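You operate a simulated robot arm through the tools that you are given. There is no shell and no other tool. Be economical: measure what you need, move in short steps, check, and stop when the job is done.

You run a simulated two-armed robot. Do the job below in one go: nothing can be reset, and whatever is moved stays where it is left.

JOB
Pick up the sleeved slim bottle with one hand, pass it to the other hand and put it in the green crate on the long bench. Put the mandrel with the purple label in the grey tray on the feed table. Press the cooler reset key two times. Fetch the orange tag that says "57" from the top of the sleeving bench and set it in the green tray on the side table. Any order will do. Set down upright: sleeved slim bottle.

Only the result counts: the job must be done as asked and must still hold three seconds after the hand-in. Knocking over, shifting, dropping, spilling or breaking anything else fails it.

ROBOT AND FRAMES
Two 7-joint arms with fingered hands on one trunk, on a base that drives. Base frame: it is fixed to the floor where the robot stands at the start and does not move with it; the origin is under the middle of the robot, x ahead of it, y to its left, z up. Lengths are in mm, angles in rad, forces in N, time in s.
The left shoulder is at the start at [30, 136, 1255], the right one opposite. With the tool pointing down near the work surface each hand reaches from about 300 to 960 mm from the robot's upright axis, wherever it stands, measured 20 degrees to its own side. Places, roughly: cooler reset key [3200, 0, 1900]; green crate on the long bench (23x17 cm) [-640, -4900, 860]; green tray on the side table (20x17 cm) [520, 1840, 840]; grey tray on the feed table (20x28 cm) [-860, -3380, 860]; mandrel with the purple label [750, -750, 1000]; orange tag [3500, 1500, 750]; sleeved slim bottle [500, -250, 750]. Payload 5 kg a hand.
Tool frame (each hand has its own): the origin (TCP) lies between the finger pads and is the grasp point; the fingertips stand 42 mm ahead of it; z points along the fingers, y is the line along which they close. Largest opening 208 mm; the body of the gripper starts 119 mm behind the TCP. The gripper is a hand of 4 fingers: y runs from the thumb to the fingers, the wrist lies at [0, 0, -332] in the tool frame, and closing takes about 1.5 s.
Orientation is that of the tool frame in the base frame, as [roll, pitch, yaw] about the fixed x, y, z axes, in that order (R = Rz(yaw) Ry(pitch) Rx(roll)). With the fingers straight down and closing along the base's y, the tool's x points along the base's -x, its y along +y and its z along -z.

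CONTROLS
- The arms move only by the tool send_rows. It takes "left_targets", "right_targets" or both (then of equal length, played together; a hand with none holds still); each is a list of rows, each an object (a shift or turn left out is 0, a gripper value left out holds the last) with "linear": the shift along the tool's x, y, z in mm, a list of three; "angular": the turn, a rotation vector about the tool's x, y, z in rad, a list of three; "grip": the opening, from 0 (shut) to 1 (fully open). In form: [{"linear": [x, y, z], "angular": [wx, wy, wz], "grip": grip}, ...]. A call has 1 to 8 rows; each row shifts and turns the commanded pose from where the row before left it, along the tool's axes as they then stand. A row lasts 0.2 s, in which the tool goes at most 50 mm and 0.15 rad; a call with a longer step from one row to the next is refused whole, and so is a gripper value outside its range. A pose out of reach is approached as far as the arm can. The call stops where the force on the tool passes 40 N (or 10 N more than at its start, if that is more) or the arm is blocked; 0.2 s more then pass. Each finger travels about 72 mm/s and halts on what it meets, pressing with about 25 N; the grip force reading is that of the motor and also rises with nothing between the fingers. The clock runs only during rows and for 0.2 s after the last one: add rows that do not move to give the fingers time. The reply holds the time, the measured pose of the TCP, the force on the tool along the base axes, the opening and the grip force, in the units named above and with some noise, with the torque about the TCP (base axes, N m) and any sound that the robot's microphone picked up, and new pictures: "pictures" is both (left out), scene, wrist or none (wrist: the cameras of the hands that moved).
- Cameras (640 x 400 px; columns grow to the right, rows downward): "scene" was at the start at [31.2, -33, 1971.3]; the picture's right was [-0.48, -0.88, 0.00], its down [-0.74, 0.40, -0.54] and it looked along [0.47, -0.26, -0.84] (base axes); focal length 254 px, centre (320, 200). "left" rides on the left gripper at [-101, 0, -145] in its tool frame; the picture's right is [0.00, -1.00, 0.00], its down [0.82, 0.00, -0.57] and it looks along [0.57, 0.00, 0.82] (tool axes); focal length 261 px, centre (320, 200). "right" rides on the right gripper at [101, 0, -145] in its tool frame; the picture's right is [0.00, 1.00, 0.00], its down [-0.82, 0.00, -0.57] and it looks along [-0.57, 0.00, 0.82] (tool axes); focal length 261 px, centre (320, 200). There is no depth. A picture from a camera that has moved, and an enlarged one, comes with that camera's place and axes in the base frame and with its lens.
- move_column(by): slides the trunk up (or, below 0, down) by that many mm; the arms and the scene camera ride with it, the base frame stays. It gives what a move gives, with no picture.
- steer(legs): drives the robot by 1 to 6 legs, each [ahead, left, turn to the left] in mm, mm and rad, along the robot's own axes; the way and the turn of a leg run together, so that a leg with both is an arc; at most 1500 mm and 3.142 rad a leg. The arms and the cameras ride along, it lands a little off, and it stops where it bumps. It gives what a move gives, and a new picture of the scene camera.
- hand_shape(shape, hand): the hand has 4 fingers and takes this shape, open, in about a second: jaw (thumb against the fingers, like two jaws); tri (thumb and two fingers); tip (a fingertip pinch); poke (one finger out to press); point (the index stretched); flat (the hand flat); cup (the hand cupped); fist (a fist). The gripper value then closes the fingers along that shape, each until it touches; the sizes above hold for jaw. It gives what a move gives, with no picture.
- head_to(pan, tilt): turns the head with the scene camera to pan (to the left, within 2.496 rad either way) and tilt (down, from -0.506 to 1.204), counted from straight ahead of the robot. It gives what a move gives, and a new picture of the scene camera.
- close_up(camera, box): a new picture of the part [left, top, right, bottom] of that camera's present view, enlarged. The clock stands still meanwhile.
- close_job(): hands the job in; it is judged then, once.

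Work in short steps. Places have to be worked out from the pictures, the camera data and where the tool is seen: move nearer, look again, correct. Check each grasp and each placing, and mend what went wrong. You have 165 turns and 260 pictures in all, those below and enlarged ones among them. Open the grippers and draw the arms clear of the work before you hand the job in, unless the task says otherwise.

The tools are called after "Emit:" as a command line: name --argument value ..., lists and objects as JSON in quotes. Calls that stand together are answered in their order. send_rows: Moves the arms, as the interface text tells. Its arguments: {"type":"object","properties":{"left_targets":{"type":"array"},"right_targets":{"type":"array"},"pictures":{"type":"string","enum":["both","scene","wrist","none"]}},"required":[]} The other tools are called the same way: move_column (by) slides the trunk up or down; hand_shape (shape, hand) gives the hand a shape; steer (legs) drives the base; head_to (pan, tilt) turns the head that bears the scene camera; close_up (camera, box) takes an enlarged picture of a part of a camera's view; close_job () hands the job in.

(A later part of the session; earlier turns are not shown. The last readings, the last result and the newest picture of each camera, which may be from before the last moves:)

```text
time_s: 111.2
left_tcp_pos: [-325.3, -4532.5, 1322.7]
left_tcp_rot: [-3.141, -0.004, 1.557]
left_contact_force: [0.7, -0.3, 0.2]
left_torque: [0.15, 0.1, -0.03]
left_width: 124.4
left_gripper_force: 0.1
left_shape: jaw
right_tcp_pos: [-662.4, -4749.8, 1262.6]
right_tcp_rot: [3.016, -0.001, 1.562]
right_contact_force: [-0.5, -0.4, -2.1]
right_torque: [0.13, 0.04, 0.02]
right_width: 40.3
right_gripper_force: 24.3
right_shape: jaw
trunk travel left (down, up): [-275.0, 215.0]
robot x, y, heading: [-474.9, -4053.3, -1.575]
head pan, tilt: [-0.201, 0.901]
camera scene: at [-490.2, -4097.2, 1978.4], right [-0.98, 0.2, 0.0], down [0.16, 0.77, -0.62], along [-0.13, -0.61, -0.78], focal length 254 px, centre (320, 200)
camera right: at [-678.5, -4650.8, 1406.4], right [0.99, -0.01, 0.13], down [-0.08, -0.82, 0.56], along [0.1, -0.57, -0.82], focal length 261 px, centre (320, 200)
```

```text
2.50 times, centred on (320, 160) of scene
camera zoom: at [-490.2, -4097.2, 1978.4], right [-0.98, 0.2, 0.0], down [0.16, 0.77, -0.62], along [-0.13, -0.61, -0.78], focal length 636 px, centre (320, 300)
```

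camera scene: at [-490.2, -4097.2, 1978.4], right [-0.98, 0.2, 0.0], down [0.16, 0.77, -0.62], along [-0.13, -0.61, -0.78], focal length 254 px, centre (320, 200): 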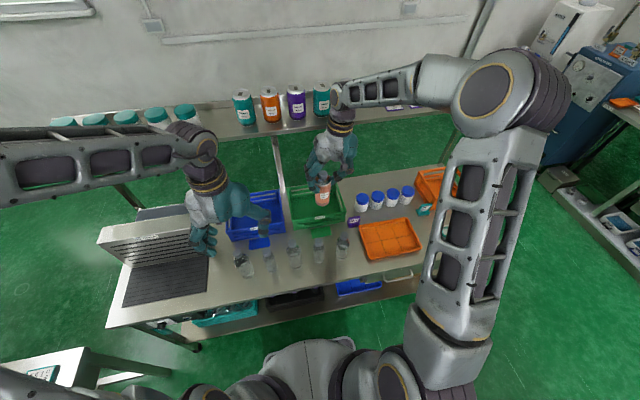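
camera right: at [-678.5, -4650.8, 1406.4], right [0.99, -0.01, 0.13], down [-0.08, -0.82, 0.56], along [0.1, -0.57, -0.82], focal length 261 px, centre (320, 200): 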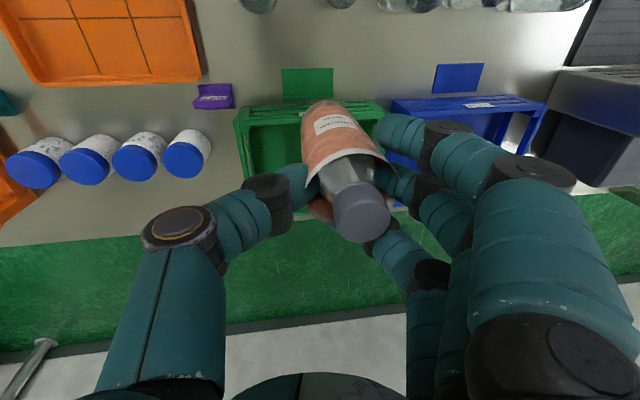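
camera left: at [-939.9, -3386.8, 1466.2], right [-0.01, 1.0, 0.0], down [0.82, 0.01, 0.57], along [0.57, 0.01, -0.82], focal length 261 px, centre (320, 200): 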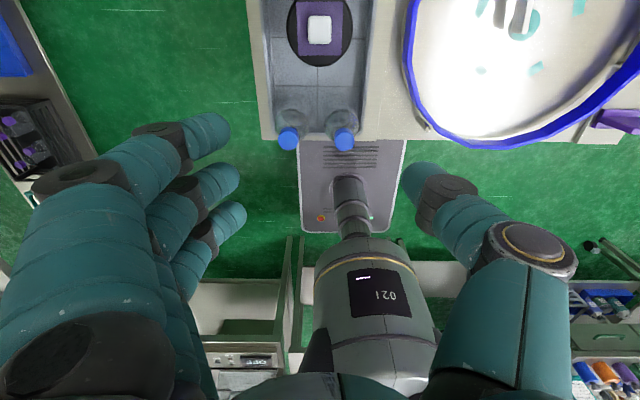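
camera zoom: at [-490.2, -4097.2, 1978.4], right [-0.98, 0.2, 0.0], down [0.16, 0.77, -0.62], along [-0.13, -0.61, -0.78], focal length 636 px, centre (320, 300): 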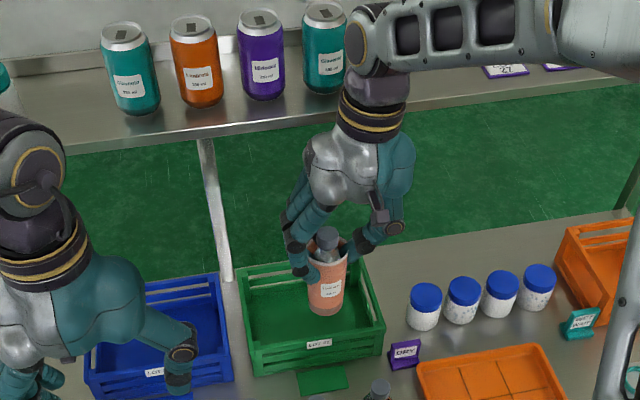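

The crate's near rim is at y≈-4785 and it spans x -765…-500, so y≈-4862 is comfortably inside and clear of the shelf edge (y≈-4930). I move over it.

Emit:
send_rows --right_targets '[{"linear": [-38, 0, 0]}, {"linear": [-38, 0, 0]}, {"linear": [-36, 0, 0]}, {"linear": [0, -5, 40]}, {"linear": [0, -5, 40]}, {}]' --pictures "both"

Emit:
close_up --camera "scene" --box '[240, 80, 400, 240]'

```text
time_s: 111.9
left_tcp_pos: [-325.6, -4528.6, 1323.7]
left_tcp_rot: [3.142, -0.003, 1.556]
left_contact_force: [0.6, 0.8, 0.0]
left_torque: [-0.02, 0.0, -0.03]
left_width: 124.3
left_gripper_force: 0.1
left_shape: jaw
right_tcp_pos: [-662.5, -4837.5, 1263.4]
right_tcp_rot: [3.015, -0.015, 1.566]
right_contact_force: [-1.3, 9.8, 5.3]
right_torque: [-2.05, 0.08, -0.25]
right_width: 40.1
right_gripper_force: 24.8
right_shape: jaw
trunk travel left (down, up): [-275.0, 215.0]
robot x, y, heading: [-478.9, -4047.4, -1.576]
head pan, tilt: [-0.201, 0.901]
stopped in row 3 (right hand): the force on the tool passed its limit at 95 N (the readings are from after the stop); the commanded pose is now the measured one
camera scene: at [-492.0, -4091.4, 1978.7], right [-0.98, 0.21, 0.0], down [0.16, 0.77, -0.62], along [-0.13, -0.61, -0.78], focal length 254 px, centre (320, 200)
camera right: at [-679.4, -4739.6, 1408.8], right [0.99, -0.01, 0.13], down [-0.08, -0.83, 0.55], along [0.1, -0.56, -0.82], focal length 261 px, centre (320, 200)
```

scene: 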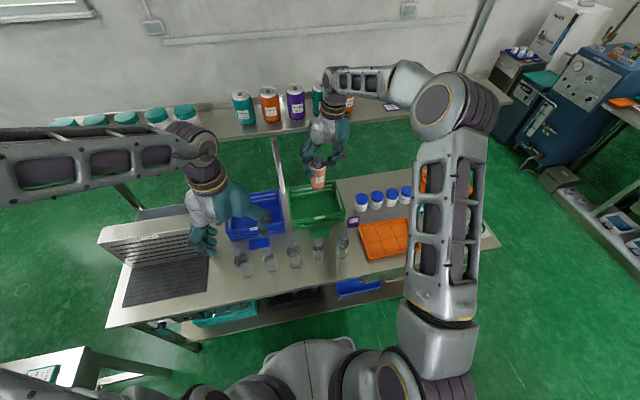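
right: 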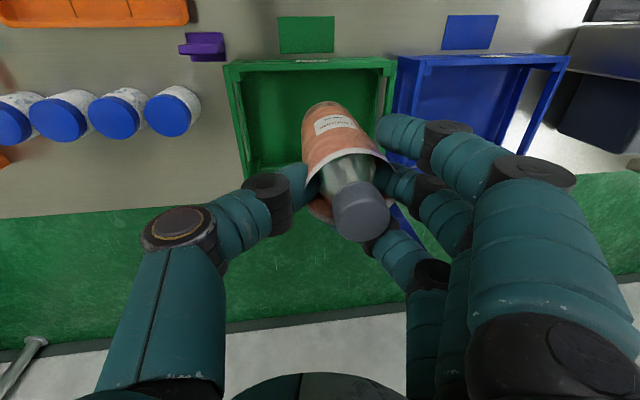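

```text
2.50 times, centred on (320, 160) of scene
camera zoom: at [-492.0, -4091.4, 1978.7], right [-0.98, 0.21, 0.0], down [0.16, 0.77, -0.62], along [-0.13, -0.61, -0.78], focal length 636 px, centre (320, 300)
```

zoom: 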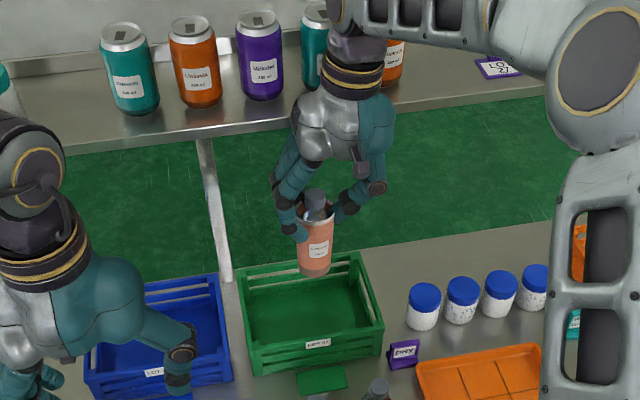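

The back of the hand met the shelf edge; the bottle's held fine. I back off 10 mm, lean the hand ~6° so the wrist comes away from the shelf, and descend at y≈-4840.

Emit:
send_rows --right_targets '[{"linear": [12, 0, 0]}, {"angular": [0, -0.055, 0]}, {"angular": [0, -0.05, 0]}, {"linear": [4, -5, 40]}, {"linear": [4, -5, 40]}, {"linear": [4, -5, 40]}, {}]' --pictures "both"

Emit:
close_up --camera "scene" --box '[240, 80, 400, 240]'

```text
time_s: 113.5
left_tcp_pos: [-327.0, -4530.2, 1322.7]
left_tcp_rot: [-3.14, -0.001, 1.557]
left_contact_force: [0.0, 1.1, 0.3]
left_torque: [-0.04, 0.05, 0.0]
left_width: 124.2
left_gripper_force: 0.0
left_shape: jaw
right_tcp_pos: [-661.9, -4826.1, 1141.2]
right_tcp_rot: [3.014, 0.087, 1.552]
right_contact_force: [-0.1, 0.6, -2.3]
right_torque: [-0.04, 0.09, -0.03]
right_width: 40.2
right_gripper_force: 24.7
right_shape: jaw
trunk travel left (down, up): [-275.0, 215.0]
robot x, y, heading: [-477.5, -4054.2, -1.568]
head pan, tilt: [-0.201, 0.901]
camera scene: at [-491.5, -4093.9, 1978.6], right [-0.98, 0.21, 0.0], down [0.16, 0.77, -0.62], along [-0.13, -0.61, -0.78], focal length 254 px, centre (320, 200)
camera right: at [-677.1, -4713.5, 1275.4], right [0.99, -0.01, 0.13], down [-0.09, -0.77, 0.64], along [0.09, -0.64, -0.76], focal length 261 px, centre (320, 200)
```

scene: 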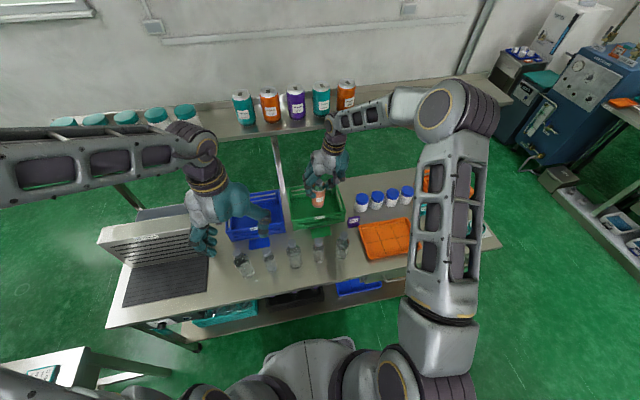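
right: 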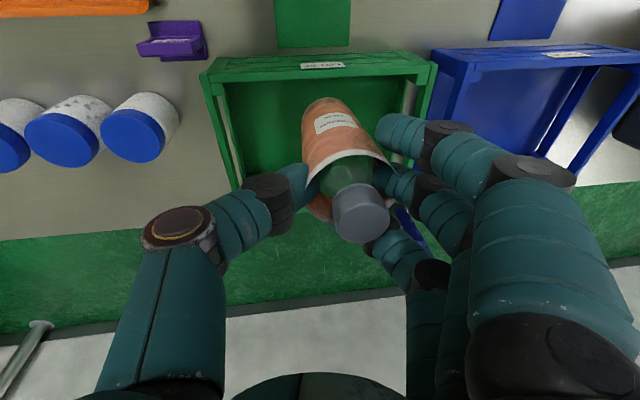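

```text
2.50 times, centred on (320, 160) of scene
camera zoom: at [-491.5, -4093.9, 1978.6], right [-0.98, 0.21, 0.0], down [0.16, 0.77, -0.62], along [-0.13, -0.61, -0.78], focal length 636 px, centre (320, 300)
```

zoom: 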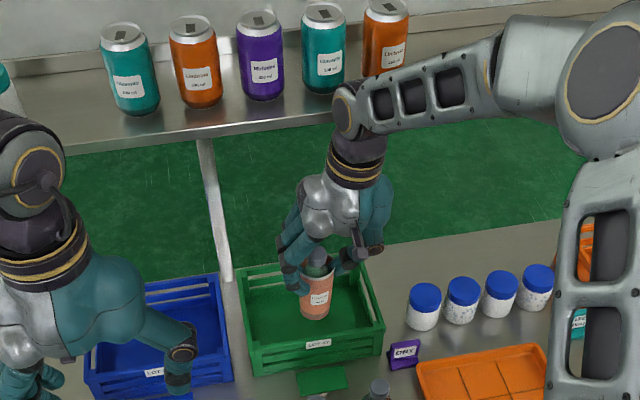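

Cans undisturbed. The bottle's near edge is ~11 mm inside the crate wall; I shift 15 mm further in and continue down.

Emit:
send_rows --right_targets '[{"linear": [-8, 0, 0]}, {"linear": [-7, 0, 0]}, {"linear": [4, -5, 35]}, {"linear": [3.5, -4.5, 35]}, {}]' --pictures "wrist"

Emit:
close_up --camera "scene" --box '[260, 100, 380, 240]'

```text
time_s: 114.7
left_tcp_pos: [-325.9, -4530.3, 1322.7]
left_tcp_rot: [-3.141, -0.002, 1.557]
left_contact_force: [0.2, 0.1, -0.2]
left_torque: [-0.06, 0.02, 0.01]
left_width: 124.2
left_gripper_force: 0.1
left_shape: jaw
right_tcp_pos: [-661.1, -4837.8, 1071.7]
right_tcp_rot: [3.014, 0.087, 1.556]
right_contact_force: [0.3, 0.6, -2.9]
right_torque: [-0.01, 0.09, 0.01]
right_width: 40.4
right_gripper_force: 24.7
right_shape: jaw
trunk travel left (down, up): [-275.0, 215.0]
robot x, y, heading: [-474.6, -4046.2, -1.573]
head pan, tilt: [-0.201, 0.901]
camera right: at [-677.3, -4726.6, 1205.9], right [0.99, -0.01, 0.13], down [-0.09, -0.77, 0.64], along [0.09, -0.64, -0.76], focal length 261 px, centre (320, 200)
```

right: 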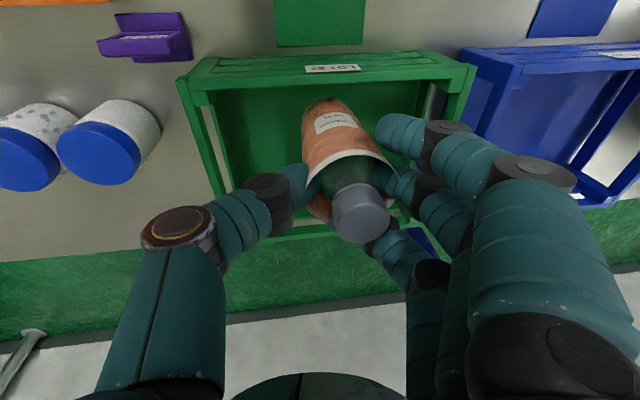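

```text
2.86 times, centred on (320, 170) of scene
camera zoom: at [-491.5, -4093.7, 1978.6], right [-0.98, 0.2, 0.0], down [0.16, 0.77, -0.62], along [-0.13, -0.61, -0.78], focal length 727 px, centre (320, 286)
```

zoom: 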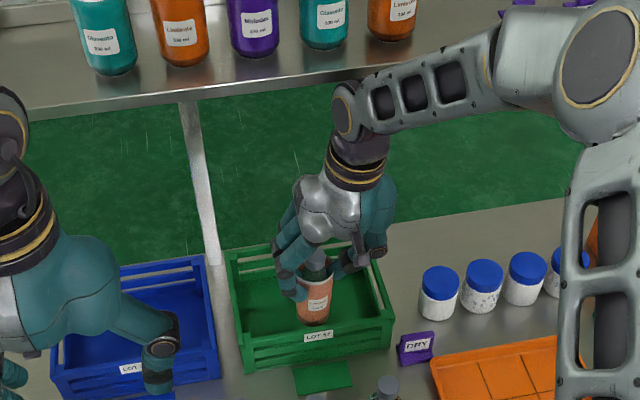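

Still clear. I shift another 12 mm in and go down to near the crate floor.

Emit:
send_rows --right_targets '[{"linear": [-6, 0, 0]}, {"linear": [-6, 0, 0]}, {"linear": [3, -4, 25]}, {"linear": [2.5, -3.5, 20]}, {}]' --pictures "wrist"

Emit:
close_up --camera "scene" --box '[280, 140, 380, 240]'

```text
time_s: 115.9
left_tcp_pos: [-326.2, -4530.9, 1322.4]
left_tcp_rot: [-3.141, -0.002, 1.557]
left_contact_force: [-0.2, -0.3, -0.1]
left_torque: [-0.03, 0.01, 0.02]
left_width: 124.4
left_gripper_force: 0.0
left_shape: jaw
right_tcp_pos: [-664.5, -4850.8, 1027.2]
right_tcp_rot: [3.015, 0.089, 1.555]
right_contact_force: [0.1, -0.2, -2.4]
right_torque: [-0.01, 0.09, 0.02]
right_width: 40.2
right_gripper_force: 25.2
right_shape: jaw
trunk travel left (down, up): [-275.0, 215.0]
robot x, y, heading: [-473.3, -4054.4, -1.575]
head pan, tilt: [-0.201, 0.901]
camera right: at [-679.5, -4738.4, 1160.8], right [0.99, -0.01, 0.13], down [-0.09, -0.77, 0.64], along [0.09, -0.64, -0.76], focal length 261 px, centre (320, 200)
```

right: 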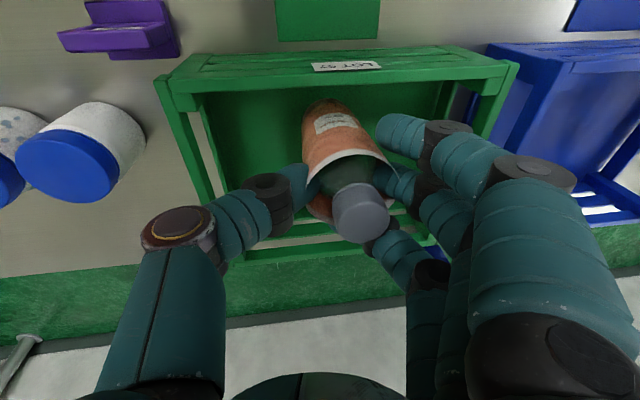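

```text
4.00 times, centred on (330, 190) of scene
camera zoom: at [-491.7, -4094.6, 1978.5], right [-0.98, 0.2, 0.0], down [0.16, 0.77, -0.62], along [-0.13, -0.61, -0.78], focal length 1018 px, centre (280, 240)
```

zoom: 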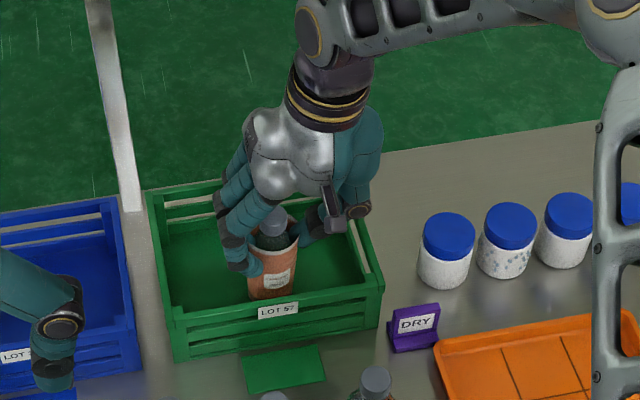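

The bottle is inside the crate's footprint. I creep down until it touches.

Emit:
send_rows --right_targets '[{"linear": [0.7, -0.9, 7]}, {"linear": [0.7, -0.9, 7]}, {"linear": [0.5, -0.6, 5]}, {"linear": [0.5, -0.6, 5]}]' --pictures "none"

```text
time_s: 116.9
left_tcp_pos: [-325.4, -4528.9, 1323.8]
left_tcp_rot: [-3.14, -0.001, 1.557]
left_contact_force: [-0.2, 0.2, -0.3]
left_torque: [0.0, -0.03, -0.01]
left_width: 124.4
left_gripper_force: 0.0
left_shape: jaw
right_tcp_pos: [-664.3, -4852.1, 1005.1]
right_tcp_rot: [3.013, 0.096, 1.552]
right_contact_force: [-0.3, -4.2, 28.5]
right_torque: [-0.15, -0.81, -0.1]
right_width: 42.6
right_gripper_force: 25.1
right_shape: jaw
trunk travel left (down, up): [-275.0, 215.0]
robot x, y, heading: [-477.0, -4050.6, -1.576]
head pan, tilt: [-0.201, 0.901]
```

Contact with the crate floor. I ease up slightly and open in small increments.

Emit:
send_rows --right_targets '[{"linear": [0, 0, -2]}, {"grip": 0.24}, {"grip": 0.28}, {"grip": 0.32}, {"grip": 0.38}, {"grip": 0.45}, {"grip": 0.5}, {}]' --pictures "wrist"

Emit:
close_up --camera "scene" --box '[280, 140, 380, 240]'

```text
time_s: 118.7
left_tcp_pos: [-326.6, -4531.8, 1323.1]
left_tcp_rot: [3.141, -0.003, 1.556]
left_contact_force: [0.2, 0.0, -0.3]
left_torque: [-0.03, 0.01, 0.0]
left_width: 124.1
left_gripper_force: 0.1
left_shape: jaw
right_tcp_pos: [-664.8, -4849.7, 1003.5]
right_tcp_rot: [3.014, 0.085, 1.555]
right_contact_force: [0.5, -0.3, 0.5]
right_torque: [-0.03, 0.0, 0.01]
right_width: 102.8
right_gripper_force: 0.1
right_shape: jaw
trunk travel left (down, up): [-275.0, 215.0]
robot x, y, heading: [-476.3, -4052.5, -1.574]
head pan, tilt: [-0.201, 0.901]
camera right: at [-679.7, -4737.3, 1138.3], right [0.99, -0.01, 0.13], down [-0.09, -0.77, 0.64], along [0.09, -0.64, -0.76], focal length 261 px, centre (320, 200)
```

right: 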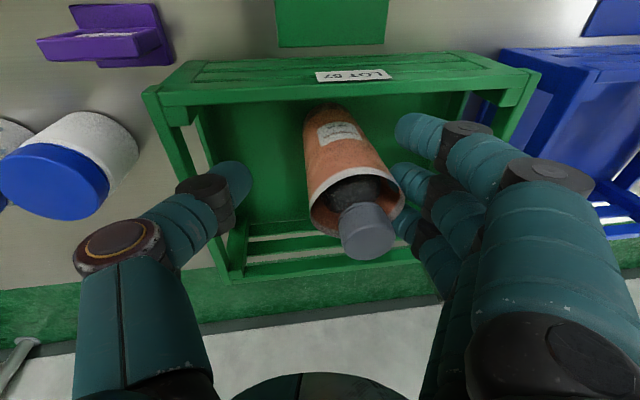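

```text
4.00 times, centred on (330, 190) of scene
camera zoom: at [-491.7, -4094.3, 1978.5], right [-0.98, 0.21, 0.0], down [0.16, 0.77, -0.62], along [-0.13, -0.61, -0.78], focal length 1018 px, centre (280, 240)
```

zoom: 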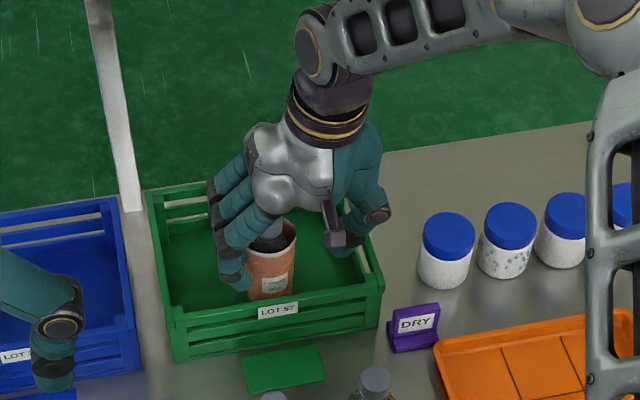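

The bottle stands upright in the crate. I raise the right hand out, drifting toward the robot to avoid the shelf.

Emit:
send_rows --right_targets '[{"linear": [0, 5, -30]}, {"linear": [0, 5, -40]}, {"linear": [10, 5, -40]}, {"linear": [25, 5, -40]}, {"linear": [40, 0, -25]}, {"linear": [48, 0, 0]}, {"linear": [48, 0, 0]}, {"linear": [48, 0, 0]}]' --pictures "both"

Emit:
close_up --camera "scene" --box '[240, 90, 440, 260]'

```text
time_s: 120.5
left_tcp_pos: [-325.8, -4529.3, 1323.7]
left_tcp_rot: [-3.141, -0.001, 1.557]
left_contact_force: [-0.5, 1.5, 0.2]
left_torque: [-0.13, -0.04, -0.03]
left_width: 124.4
left_gripper_force: 0.0
left_shape: jaw
right_tcp_pos: [-662.9, -4615.2, 1161.6]
right_tcp_rot: [3.014, 0.086, 1.554]
right_contact_force: [-0.2, 1.5, -0.3]
right_torque: [-0.12, -0.02, 0.0]
right_width: 103.1
right_gripper_force: 0.0
right_shape: jaw
trunk travel left (down, up): [-275.0, 215.0]
robot x, y, heading: [-477.5, -4048.4, -1.572]
head pan, tilt: [-0.201, 0.901]
camera scene: at [-491.7, -4092.0, 1978.6], right [-0.98, 0.2, 0.0], down [0.16, 0.77, -0.62], along [-0.13, -0.61, -0.78], focal length 254 px, centre (320, 200)
camera right: at [-678.7, -4502.3, 1295.1], right [0.99, -0.01, 0.13], down [-0.09, -0.77, 0.64], along [0.09, -0.64, -0.76], focal length 261 px, centre (320, 200)
```

scene: 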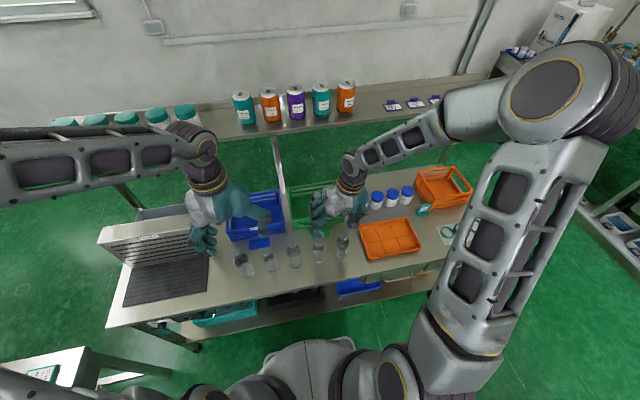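
right: 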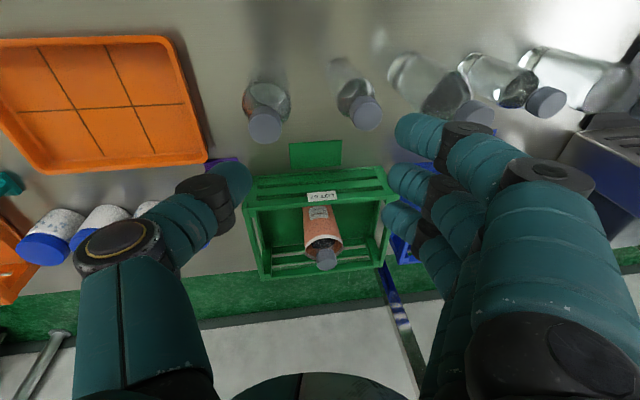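

```text
2.35 times, centred on (340, 175) of scene
camera zoom: at [-491.7, -4092.0, 1978.6], right [-0.98, 0.2, 0.0], down [0.16, 0.77, -0.62], along [-0.13, -0.61, -0.78], focal length 598 px, centre (273, 259)
```

zoom: 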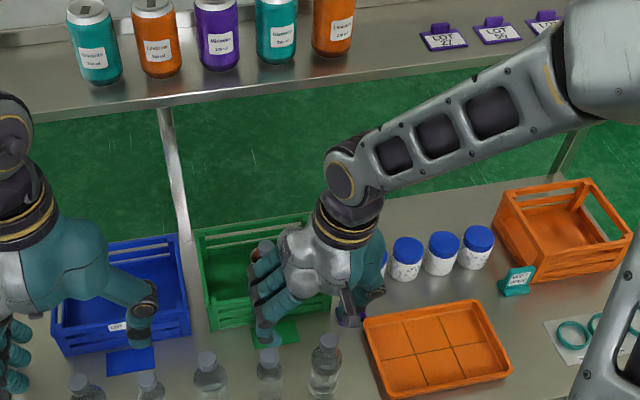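

Bottle task done. I lift and straighten the right hand, then drive back out of the aisle.

Emit:
send_rows --right_targets '[{"linear": [0, 0, -45], "angular": [0.065, 0.043, 0]}, {"linear": [0, 0, -45], "angular": [0.065, 0.043, 0]}, {"linear": [0, 0, -45]}, {"linear": [45, -20, 0]}, {"linear": [45, -20, 0]}, {"linear": [20, -20, 0]}]' --left_targets '[{"linear": [40, 0, 0]}, {}, {}, {}, {}, {}]' --pictures "none"

Emit:
head_to --pan 0 --tilt 0.6

Emit:
steer --legs '[[0, 350, 0], [-1300, 0, 0], [-1300, 0, 0]]'

```text
time_s: 121.9
left_tcp_pos: [-326.2, -4490.8, 1323.4]
left_tcp_rot: [-3.141, -0.001, 1.556]
left_contact_force: [-0.5, 1.1, 0.1]
left_torque: [-0.06, -0.07, 0.0]
left_width: 124.4
left_gripper_force: 0.0
left_shape: jaw
right_tcp_pos: [-731.8, -4497.1, 1294.7]
right_tcp_rot: [-3.141, 0.001, 1.56]
right_contact_force: [-0.6, 0.8, -1.1]
right_torque: [-0.09, -0.08, -0.01]
right_width: 103.5
right_gripper_force: 0.1
right_shape: jaw
trunk travel left (down, up): [-275.0, 215.0]
robot x, y, heading: [-476.7, -4051.6, -1.574]
head pan, tilt: [-0.201, 0.901]
```

```text
time_s: 122.7
left_tcp_pos: [-325.9, -4491.4, 1323.4]
left_tcp_rot: [-3.139, -0.001, 1.558]
left_contact_force: [0.4, 0.1, 0.3]
left_torque: [0.01, 0.01, -0.03]
left_width: 124.2
left_gripper_force: 0.0
left_shape: jaw
right_tcp_pos: [-730.3, -4500.5, 1295.3]
right_tcp_rot: [-3.141, 0.002, 1.56]
right_contact_force: [0.1, 0.0, -0.2]
right_torque: [0.01, 0.05, -0.01]
right_width: 103.5
right_gripper_force: 0.0
right_shape: jaw
trunk travel left (down, up): [-275.0, 215.0]
robot x, y, heading: [-477.8, -4048.7, -1.577]
head pan, tilt: [0.0, 0.6]
camera scene: at [-476.7, -4109.4, 2003.2], right [-1.0, 0.01, 0.0], down [0.0, 0.57, -0.82], along [-0.01, -0.82, -0.57], focal length 254 px, centre (320, 200)
```

scene: 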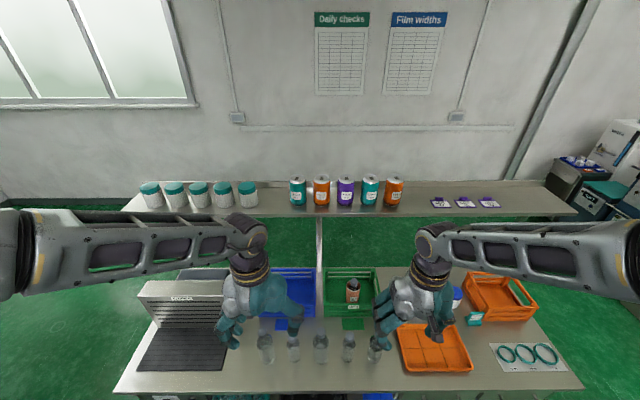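

```text
time_s: 137.3
left_tcp_pos: [46.8, -1894.4, 1323.3]
left_tcp_rot: [-3.14, -0.001, 1.565]
left_contact_force: [-0.2, 0.2, 0.5]
left_torque: [0.0, 0.0, 0.01]
left_width: 124.3
left_gripper_force: 0.0
left_shape: jaw
right_tcp_pos: [-358.4, -1906.6, 1295.3]
right_tcp_rot: [-3.141, 0.001, 1.567]
right_contact_force: [-0.1, 0.5, -0.2]
right_torque: [-0.03, 0.01, -0.04]
right_width: 103.4
right_gripper_force: 0.1
right_shape: jaw
trunk travel left (down, up): [-275.0, 215.0]
robot x, y, heading: [-103.8, -1455.4, -1.572]
head pan, tilt: [0.0, 0.6]
camera scene: at [-106.5, -1513.3, 2003.3], right [-1.0, 0.0, 0.0], down [0.0, 0.56, -0.83], along [0.0, -0.83, -0.56], focal length 254 px, centre (320, 200)
```

scene: 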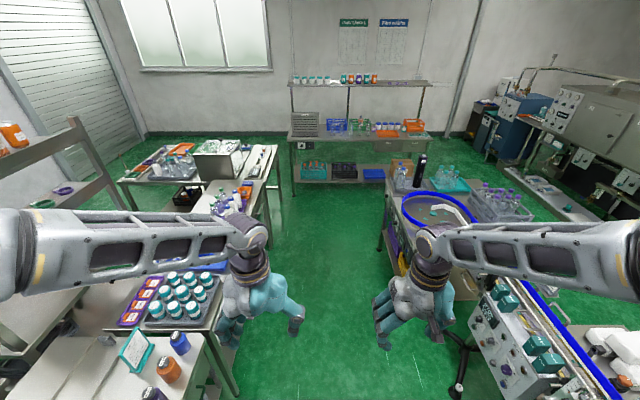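

Mandrel still stands. I back up to y≈-700, turn to face +x, and strafe left past the start position toward the left aisle, looking first.

Emit:
steer --legs '[[-800, -250, 0], [0, 0, 1.572], [0, 1000, 0]]'

Emit:
head_to --pan 0.2 --tilt 0.35

Emit:
head_to --pan 1.2 --tilt 0.6

```text
time_s: 150.4
left_tcp_pos: [78.7, 507.1, 1322.6]
left_tcp_rot: [-3.141, -0.001, 3.138]
left_contact_force: [-0.3, 0.0, -0.3]
left_torque: [-0.04, 0.01, 0.01]
left_width: 124.1
left_gripper_force: 0.1
left_shape: jaw
right_tcp_pos: [91.8, 101.0, 1294.2]
right_tcp_rot: [-3.14, -0.001, -3.141]
right_contact_force: [-0.3, -0.3, 0.0]
right_torque: [-0.07, 0.02, -0.01]
right_width: 103.2
right_gripper_force: 0.0
right_shape: jaw
trunk travel left (down, up): [-275.0, 215.0]
robot x, y, heading: [-359.0, 350.2, 0.007]
head pan, tilt: [0.0, 0.6]
camera scene: at [-301.0, 352.3, 2003.3], right [0.01, -1.0, 0.0], down [-0.57, 0.0, -0.82], along [0.82, 0.0, -0.57], focal length 254 px, centre (320, 200)
```

scene: 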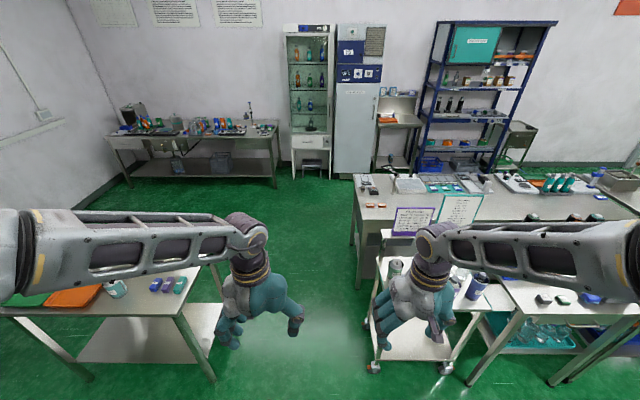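

```text
time_s: 151.2
left_tcp_pos: [78.8, 506.7, 1325.0]
left_tcp_rot: [3.141, -0.002, 3.138]
left_contact_force: [-0.6, 0.0, 0.2]
left_torque: [0.04, 0.02, -0.03]
left_width: 124.1
left_gripper_force: 0.1
left_shape: jaw
right_tcp_pos: [93.1, 99.8, 1294.9]
right_tcp_rot: [-3.141, -0.001, 3.141]
right_contact_force: [-0.9, 0.3, 0.8]
right_torque: [0.03, -0.01, 0.0]
right_width: 103.5
right_gripper_force: 0.1
right_shape: jaw
trunk travel left (down, up): [-275.0, 215.0]
robot x, y, heading: [-356.8, 354.4, 0.006]
head pan, tilt: [0.201, 0.351]
camera scene: at [-298.2, 369.9, 2026.0], right [0.2, -0.98, 0.0], down [-0.34, -0.07, -0.94], along [0.92, 0.19, -0.34], focal length 254 px, centre (320, 200)
```

scene: 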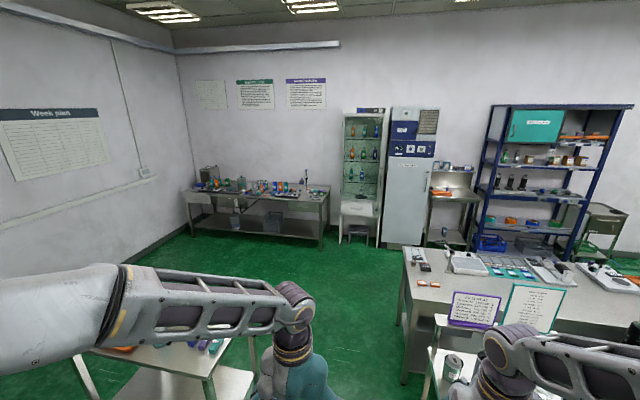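

```text
time_s: 152.4
left_tcp_pos: [79.1, 505.5, 1323.5]
left_tcp_rot: [-3.14, -0.001, 3.139]
left_contact_force: [-0.5, 0.5, 0.1]
left_torque: [-0.02, -0.01, -0.03]
left_width: 124.4
left_gripper_force: 0.1
left_shape: jaw
right_tcp_pos: [92.6, 100.2, 1294.2]
right_tcp_rot: [-3.14, 0.0, 3.141]
right_contact_force: [-0.5, 0.8, -0.2]
right_torque: [0.01, -0.03, -0.06]
right_width: 103.5
right_gripper_force: 0.2
right_shape: jaw
trunk travel left (down, up): [-275.0, 215.0]
robot x, y, heading: [-360.7, 349.7, 0.005]
head pan, tilt: [1.201, 0.6]
camera scene: at [-357.8, 433.9, 2003.3], right [0.93, -0.36, 0.0], down [-0.2, -0.53, -0.83], along [0.29, 0.77, -0.56], focal length 254 px, centre (320, 200)
```

scene: 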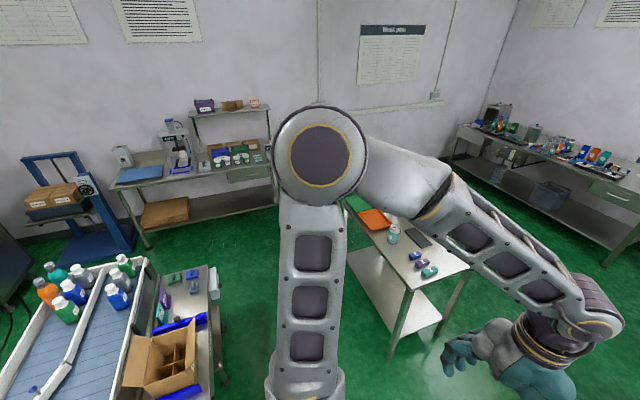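

The aisle ahead at y≈500 is clear between the side table and the counter. The cooler (tall cabinet) and sleeving bench are straight ahead. I drive there.

Emit:
steer --legs '[[0, 170, 0], [1400, 0, 0], [1100, -200, 0]]'

Emit:
head_to --pan -0.2 --tilt 0.15

Emit:
head_to --pan 0.75 --tilt 0.65

```text
time_s: 165.7
left_tcp_pos: [2554.2, 480.5, 1323.9]
left_tcp_rot: [-3.139, -0.001, 3.131]
left_contact_force: [0.2, -0.4, -0.9]
left_torque: [-0.03, 0.06, 0.0]
left_width: 124.3
left_gripper_force: 0.0
left_shape: jaw
right_tcp_pos: [2564.0, 74.6, 1294.0]
right_tcp_rot: [-3.141, 0.0, 3.136]
right_contact_force: [0.1, 0.0, 0.0]
right_torque: [0.02, 0.04, 0.01]
right_width: 103.1
right_gripper_force: 0.0
right_shape: jaw
trunk travel left (down, up): [-275.0, 215.0]
robot x, y, heading: [2113.1, 326.5, -0.0]
head pan, tilt: [1.201, 0.6]
camera scene: at [2117.4, 410.9, 2003.3], right [0.93, -0.36, 0.0], down [-0.21, -0.53, -0.83], along [0.3, 0.77, -0.56], focal length 254 px, centre (320, 200)
```

scene: 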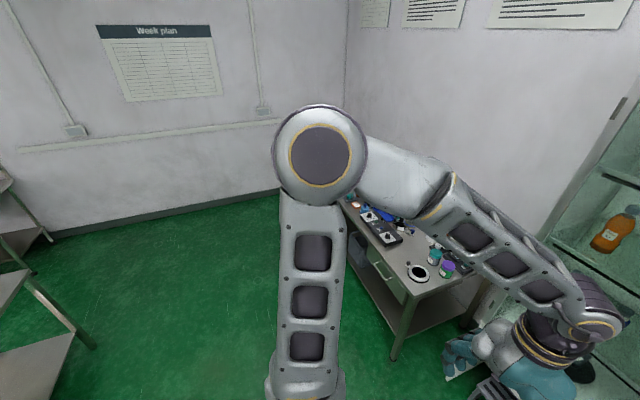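

```text
time_s: 167.2
left_tcp_pos: [2553.9, 479.3, 1322.7]
left_tcp_rot: [-3.141, -0.001, 3.132]
left_contact_force: [0.5, -1.0, -0.5]
left_torque: [-0.02, -0.02, -0.02]
left_width: 124.2
left_gripper_force: 0.0
left_shape: jaw
right_tcp_pos: [2564.5, 73.7, 1294.9]
right_tcp_rot: [-3.139, -0.002, 3.133]
right_contact_force: [0.9, -0.7, -0.5]
right_torque: [-0.01, 0.03, 0.02]
right_width: 103.6
right_gripper_force: 0.1
right_shape: jaw
trunk travel left (down, up): [-275.0, 215.0]
robot x, y, heading: [2113.2, 328.1, 0.0]
head pan, tilt: [-0.201, 0.15]
camera scene: at [2175.9, 310.0, 2044.7], right [-0.2, -0.98, 0.0], down [-0.15, 0.03, -0.99], along [0.97, -0.2, -0.15], focal length 254 px, centre (320, 200)
```

scene: 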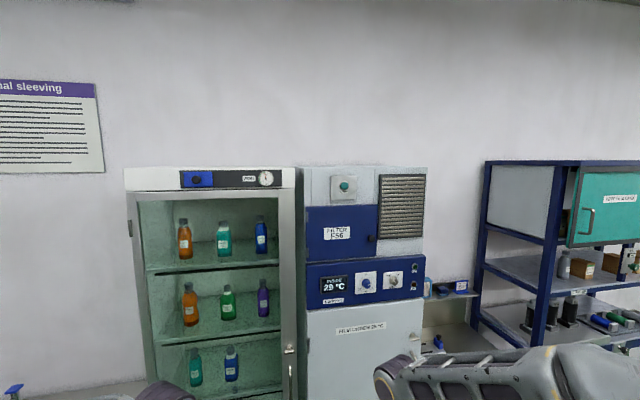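

```text
time_s: 168.4
left_tcp_pos: [2554.0, 479.8, 1324.3]
left_tcp_rot: [-3.139, -0.003, 3.132]
left_contact_force: [0.0, 0.5, 0.3]
left_torque: [0.02, -0.01, -0.02]
left_width: 124.4
left_gripper_force: 0.0
left_shape: jaw
right_tcp_pos: [2564.0, 75.3, 1294.1]
right_tcp_rot: [-3.139, 0.0, 3.133]
right_contact_force: [-0.3, 0.6, 0.2]
right_torque: [0.01, 0.02, -0.01]
right_width: 103.5
right_gripper_force: 0.0
right_shape: jaw
trunk travel left (down, up): [-275.0, 215.0]
robot x, y, heading: [2114.1, 328.0, -0.001]
head pan, tilt: [0.75, 0.649]
camera scene: at [2148.5, 387.6, 1999.0], right [0.68, -0.73, 0.0], down [-0.44, -0.41, -0.8], along [0.58, 0.54, -0.6], focal length 254 px, centre (320, 200)
```

scene: 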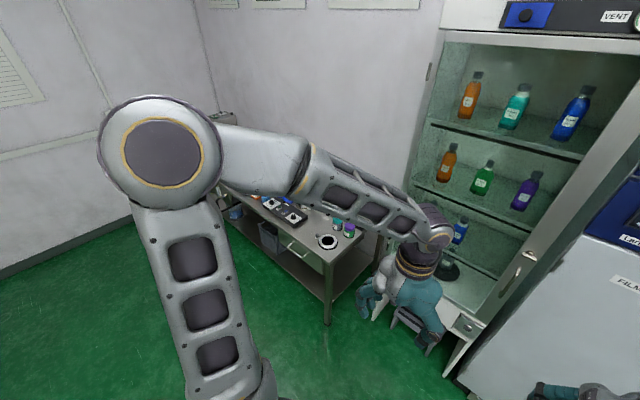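

The cabinet has a teal push key at top and a labelled panel. I zoom in to identify the reset key.

Emit:
head_to --pan -0.2 --tilt 0.15

Emit:
close_up --camera "scene" --box '[295, 155, 435, 325]'

Emit:
close_up --camera "scene" --box '[320, 165, 380, 215]'

Emit:
close_up --camera "scene" --box '[120, 160, 300, 200]'

```text
time_s: 169.7
left_tcp_pos: [2553.8, 480.5, 1323.4]
left_tcp_rot: [-3.141, -0.001, 3.132]
left_contact_force: [0.2, 0.6, 0.2]
left_torque: [0.02, -0.01, -0.01]
left_width: 124.3
left_gripper_force: 0.1
left_shape: jaw
right_tcp_pos: [2564.5, 75.0, 1294.2]
right_tcp_rot: [-3.14, 0.003, 3.133]
right_contact_force: [0.9, -0.8, -0.4]
right_torque: [0.01, 0.0, -0.02]
right_width: 103.2
right_gripper_force: 0.1
right_shape: jaw
trunk travel left (down, up): [-275.0, 215.0]
robot x, y, heading: [2117.3, 327.6, 0.002]
head pan, tilt: [-0.201, 0.15]
camera scene: at [2175.7, 310.0, 2044.7], right [-0.2, -0.98, 0.0], down [-0.15, 0.03, -0.99], along [0.97, -0.2, -0.15], focal length 254 px, centre (320, 200)
```

scene: 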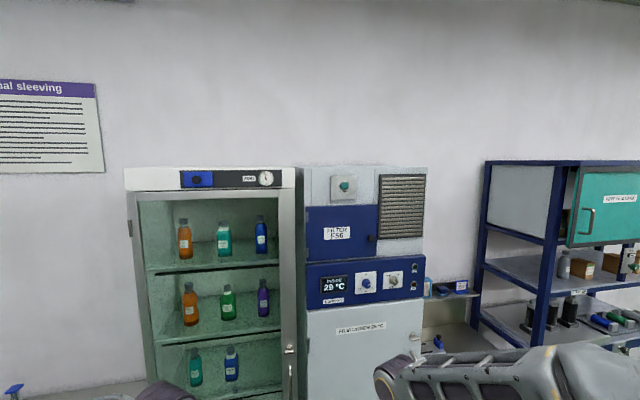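

```text
2.35 times, centred on (365, 240) of scene
camera zoom: at [2175.7, 310.0, 2044.7], right [-0.2, -0.98, 0.0], down [-0.15, 0.03, -0.99], along [0.97, -0.2, -0.15], focal length 598 px, centre (214, 106)
```

zoom: 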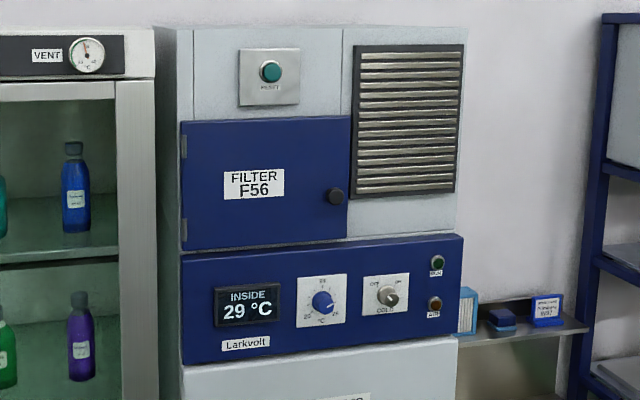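

```text
8.00 times, centred on (350, 190) of scene
camera zoom: at [2175.7, 310.0, 2044.7], right [-0.2, -0.98, 0.0], down [-0.15, 0.03, -0.99], along [0.97, -0.2, -0.15], focal length 2035 px, centre (80, 280)
```

zoom: 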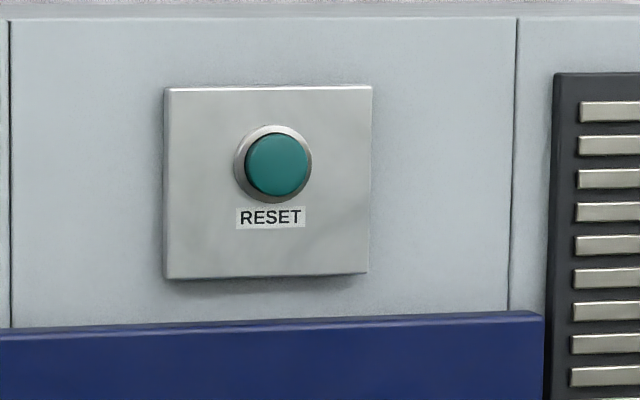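

```text
3.56 times, centred on (210, 180) of scene
camera zoom: at [2175.7, 310.0, 2044.7], right [-0.2, -0.98, 0.0], down [-0.15, 0.03, -0.99], along [0.97, -0.2, -0.15], focal length 904 px, centre (711, 271)
```

zoom: 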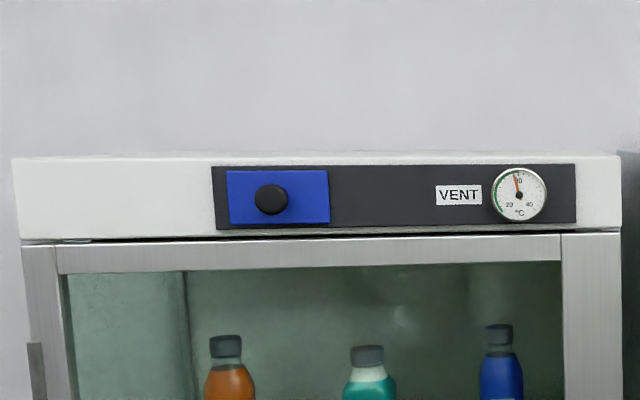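

The teal RESET key is at about (3200, -7, 1944). I raise the trunk, move closer, shape the right hand for poking and turn it to point forward.

Emit:
hand_shape --shape "poke" --hand "right"

Emit:
move_column --by 210

Emit:
send_rows --right_targets '[{"angular": [0, -0.15, 0]}, {"angular": [0, -0.15, 0]}, {"angular": [0, -0.15, 0]}, {"angular": [0, -0.15, 0]}, {"angular": [0, -0.15, 0]}, {"angular": [0, -0.15, 0]}, {"angular": [0, -0.15, 0]}, {"angular": [0, -0.15, 0]}]' --pictures "none"

Emit:
send_rows --right_targets '[{"angular": [0, -0.15, 0]}, {"angular": [0, -0.15, 0]}, {"angular": [0, -0.07, 0]}, {"linear": [-48, 0, 0]}, {"linear": [-48, 0, 0]}, {"linear": [-48, 0, 0]}, {"linear": [-48, 0, 0]}, {"linear": [-48, 0, 0]}]' --pictures "wrist"

Emit:
steer --legs '[[100, -180, 0]]'

```text
time_s: 170.6
left_tcp_pos: [2554.6, 480.0, 1322.6]
left_tcp_rot: [-3.139, -0.001, 3.13]
left_contact_force: [0.3, 0.1, 1.0]
left_torque: [-0.04, -0.02, 0.0]
left_width: 124.3
left_gripper_force: 0.0
left_shape: jaw
right_tcp_pos: [2564.4, 74.6, 1294.9]
right_tcp_rot: [-3.141, 0.002, 3.135]
right_contact_force: [0.1, 0.1, 0.0]
right_torque: [0.02, 0.01, 0.01]
right_width: 0.1
right_gripper_force: 0.1
right_shape: poke
trunk travel left (down, up): [-275.0, 215.0]
robot x, y, heading: [2113.1, 327.7, -0.009]
head pan, tilt: [-0.201, 0.15]
```

```text
time_s: 172.8
left_tcp_pos: [2553.7, 480.0, 1533.7]
left_tcp_rot: [-3.14, -0.003, 3.131]
left_contact_force: [1.4, -0.6, -0.2]
left_torque: [0.0, 0.01, -0.01]
left_width: 124.4
left_gripper_force: 0.0
left_shape: jaw
right_tcp_pos: [2565.0, 76.0, 1503.5]
right_tcp_rot: [-3.141, 0.0, 3.134]
right_contact_force: [0.7, -0.3, 0.2]
right_torque: [0.04, 0.0, 0.02]
right_width: 0.1
right_gripper_force: 0.0
right_shape: poke
trunk travel left (down, up): [-485.0, 5.0]
robot x, y, heading: [2115.0, 326.1, -0.002]
head pan, tilt: [-0.201, 0.15]
```

```text
time_s: 174.8
left_tcp_pos: [2553.8, 479.6, 1534.2]
left_tcp_rot: [-3.14, -0.004, 3.13]
left_contact_force: [0.2, -0.8, -0.3]
left_torque: [0.13, 0.09, 0.0]
left_width: 124.5
left_gripper_force: 0.0
left_shape: jaw
right_tcp_pos: [2671.0, -203.7, 1620.7]
right_tcp_rot: [-2.938, 1.141, 2.943]
right_contact_force: [-0.1, -1.4, -0.8]
right_torque: [-0.02, -0.04, 0.09]
right_width: 0.0
right_gripper_force: 0.1
right_shape: poke
right hand out of reach, approached as far as the arm can: row 3, 4, 5, 6, 7, 8
trunk travel left (down, up): [-485.0, 5.0]
robot x, y, heading: [2112.1, 326.8, -0.0]
head pan, tilt: [-0.201, 0.15]
stopped in row 8 (right hand): the arm was blocked; the commanded pose is now the measured one
```

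```text
time_s: 176.6
left_tcp_pos: [2553.3, 480.6, 1534.8]
left_tcp_rot: [3.141, -0.003, 3.133]
left_contact_force: [-1.1, 1.2, 0.0]
left_torque: [-0.01, -0.07, 0.01]
left_width: 124.2
left_gripper_force: 0.1
left_shape: jaw
right_tcp_pos: [2720.0, -218.7, 1882.7]
right_tcp_rot: [-2.132, 1.472, -2.518]
right_contact_force: [-0.7, 0.4, 0.2]
right_torque: [0.03, 0.0, 0.0]
right_width: 0.0
right_gripper_force: 0.0
right_shape: poke
right hand out of reach, approached as far as the arm can: row 1, 2, 3
trunk travel left (down, up): [-485.0, 5.0]
robot x, y, heading: [2113.5, 326.8, 0.001]
head pan, tilt: [-0.201, 0.15]
camera right: at [2578.2, -171.2, 1790.2], right [0.37, 0.92, -0.08], down [-0.46, 0.26, 0.85], along [0.8, -0.28, 0.53], focal length 261 px, centre (320, 200)
```

right: 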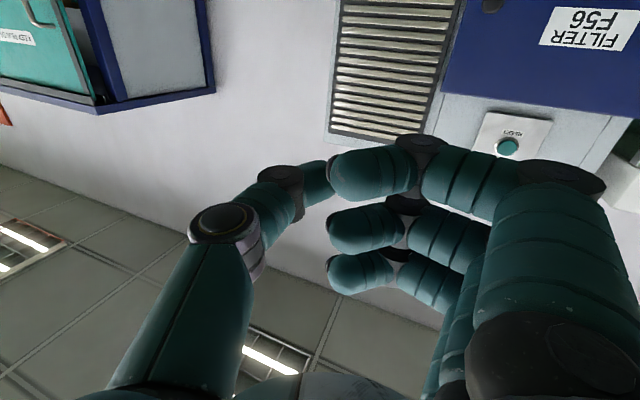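

```text
time_s: 178.2
left_tcp_pos: [2653.8, 301.2, 1534.7]
left_tcp_rot: [-3.141, -0.001, 3.134]
left_contact_force: [0.1, 0.7, -0.1]
left_torque: [-0.05, -0.02, -0.03]
left_width: 124.4
left_gripper_force: 0.0
left_shape: jaw
right_tcp_pos: [2819.7, -396.9, 1883.2]
right_tcp_rot: [-2.116, 1.469, -2.499]
right_contact_force: [0.3, 0.2, -0.4]
right_torque: [-0.01, 0.02, -0.03]
right_width: 0.0
right_gripper_force: 0.0
right_shape: poke
trunk travel left (down, up): [-485.0, 5.0]
robot x, y, heading: [2215.2, 149.6, -0.003]
head pan, tilt: [-0.201, 0.15]
camera scene: at [2275.8, 131.2, 2254.9], right [-0.2, -0.98, 0.0], down [-0.15, 0.03, -0.99], along [0.97, -0.2, -0.15], focal length 254 px, centre (320, 200)
```

scene: 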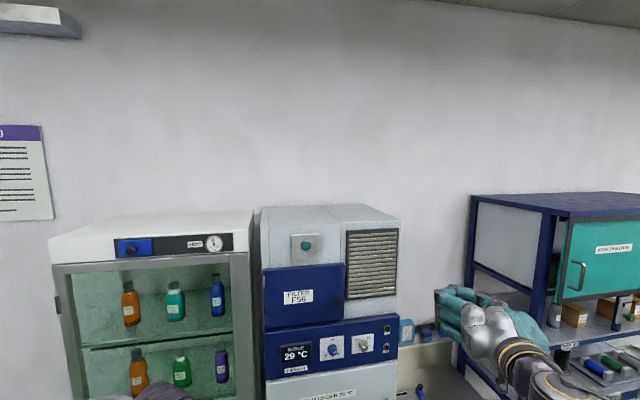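

The arm ended pointing forward but yawed ~22° right. I look at the hand shape closely before approaching.

Emit:
close_up --camera "scene" --box '[400, 260, 600, 400]'

Emit:
close_up --camera "right" --box '[0, 0, 640, 400]'

```text
2.86 times, centred on (500, 330) of scene
camera zoom: at [2275.8, 131.2, 2254.9], right [-0.2, -0.98, 0.0], down [-0.15, 0.03, -0.99], along [0.97, -0.2, -0.15], focal length 727 px, centre (-194, -171)
```

zoom: 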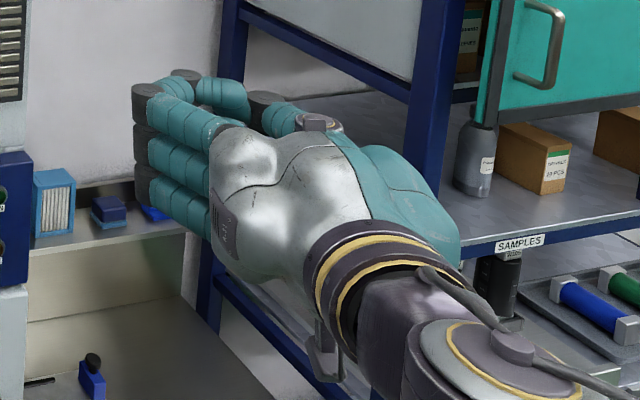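

```text
1.00 times, centred on (320, 200) of right (not enlarged: the box is as wide or as high as the picture)
camera zoom: at [2680.4, -349.4, 1790.2], right [0.37, 0.92, -0.08], down [-0.46, 0.26, 0.85], along [0.8, -0.28, 0.53], focal length 261 px, centre (320, 200)
```

zoom: 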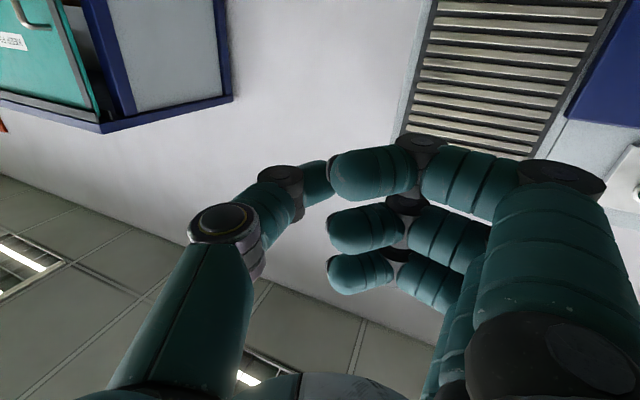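

All fingers look curled. I test the shape with the grip value at 1.

Emit:
send_rows --right_targets '[{"grip": 1.0}, {"grip": 1.0}, {"grip": 1.0}, {"grip": 1.0}, {"grip": 1.0}]' --pictures "wrist"

Emit:
close_up --camera "scene" --box '[400, 260, 600, 400]'

```text
time_s: 179.4
left_tcp_pos: [2653.4, 301.7, 1533.1]
left_tcp_rot: [-3.14, -0.003, 3.135]
left_contact_force: [0.1, -0.2, 0.5]
left_torque: [0.02, 0.0, -0.04]
left_width: 124.1
left_gripper_force: 0.1
left_shape: jaw
right_tcp_pos: [2821.9, -398.8, 1882.8]
right_tcp_rot: [-2.123, 1.47, -2.508]
right_contact_force: [-0.1, 0.6, -0.1]
right_torque: [-0.01, -0.02, -0.02]
right_width: 0.0
right_gripper_force: 0.1
right_shape: poke
trunk travel left (down, up): [-485.0, 5.0]
robot x, y, heading: [2214.2, 145.2, -0.001]
head pan, tilt: [-0.201, 0.15]
camera right: at [2681.1, -350.5, 1789.6], right [0.37, 0.92, -0.08], down [-0.46, 0.26, 0.85], along [0.8, -0.28, 0.53], focal length 261 px, centre (320, 200)
```

right: 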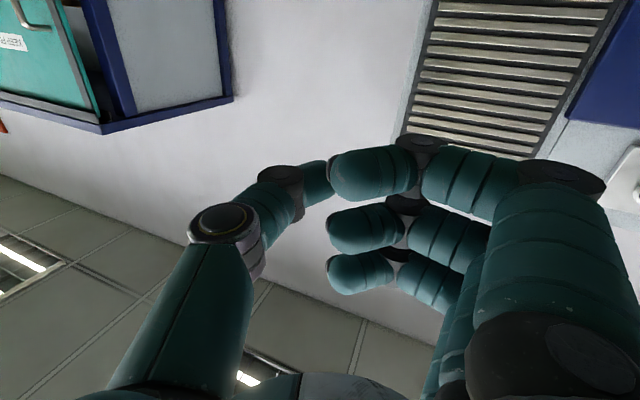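

```text
2.86 times, centred on (500, 330) of scene
camera zoom: at [2276.8, 129.6, 2254.8], right [-0.2, -0.98, 0.0], down [-0.15, 0.03, -0.99], along [0.97, -0.2, -0.15], focal length 727 px, centre (-194, -171)
```

zoom: 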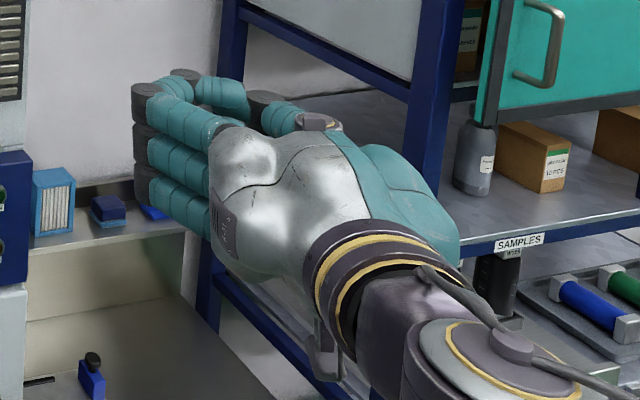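

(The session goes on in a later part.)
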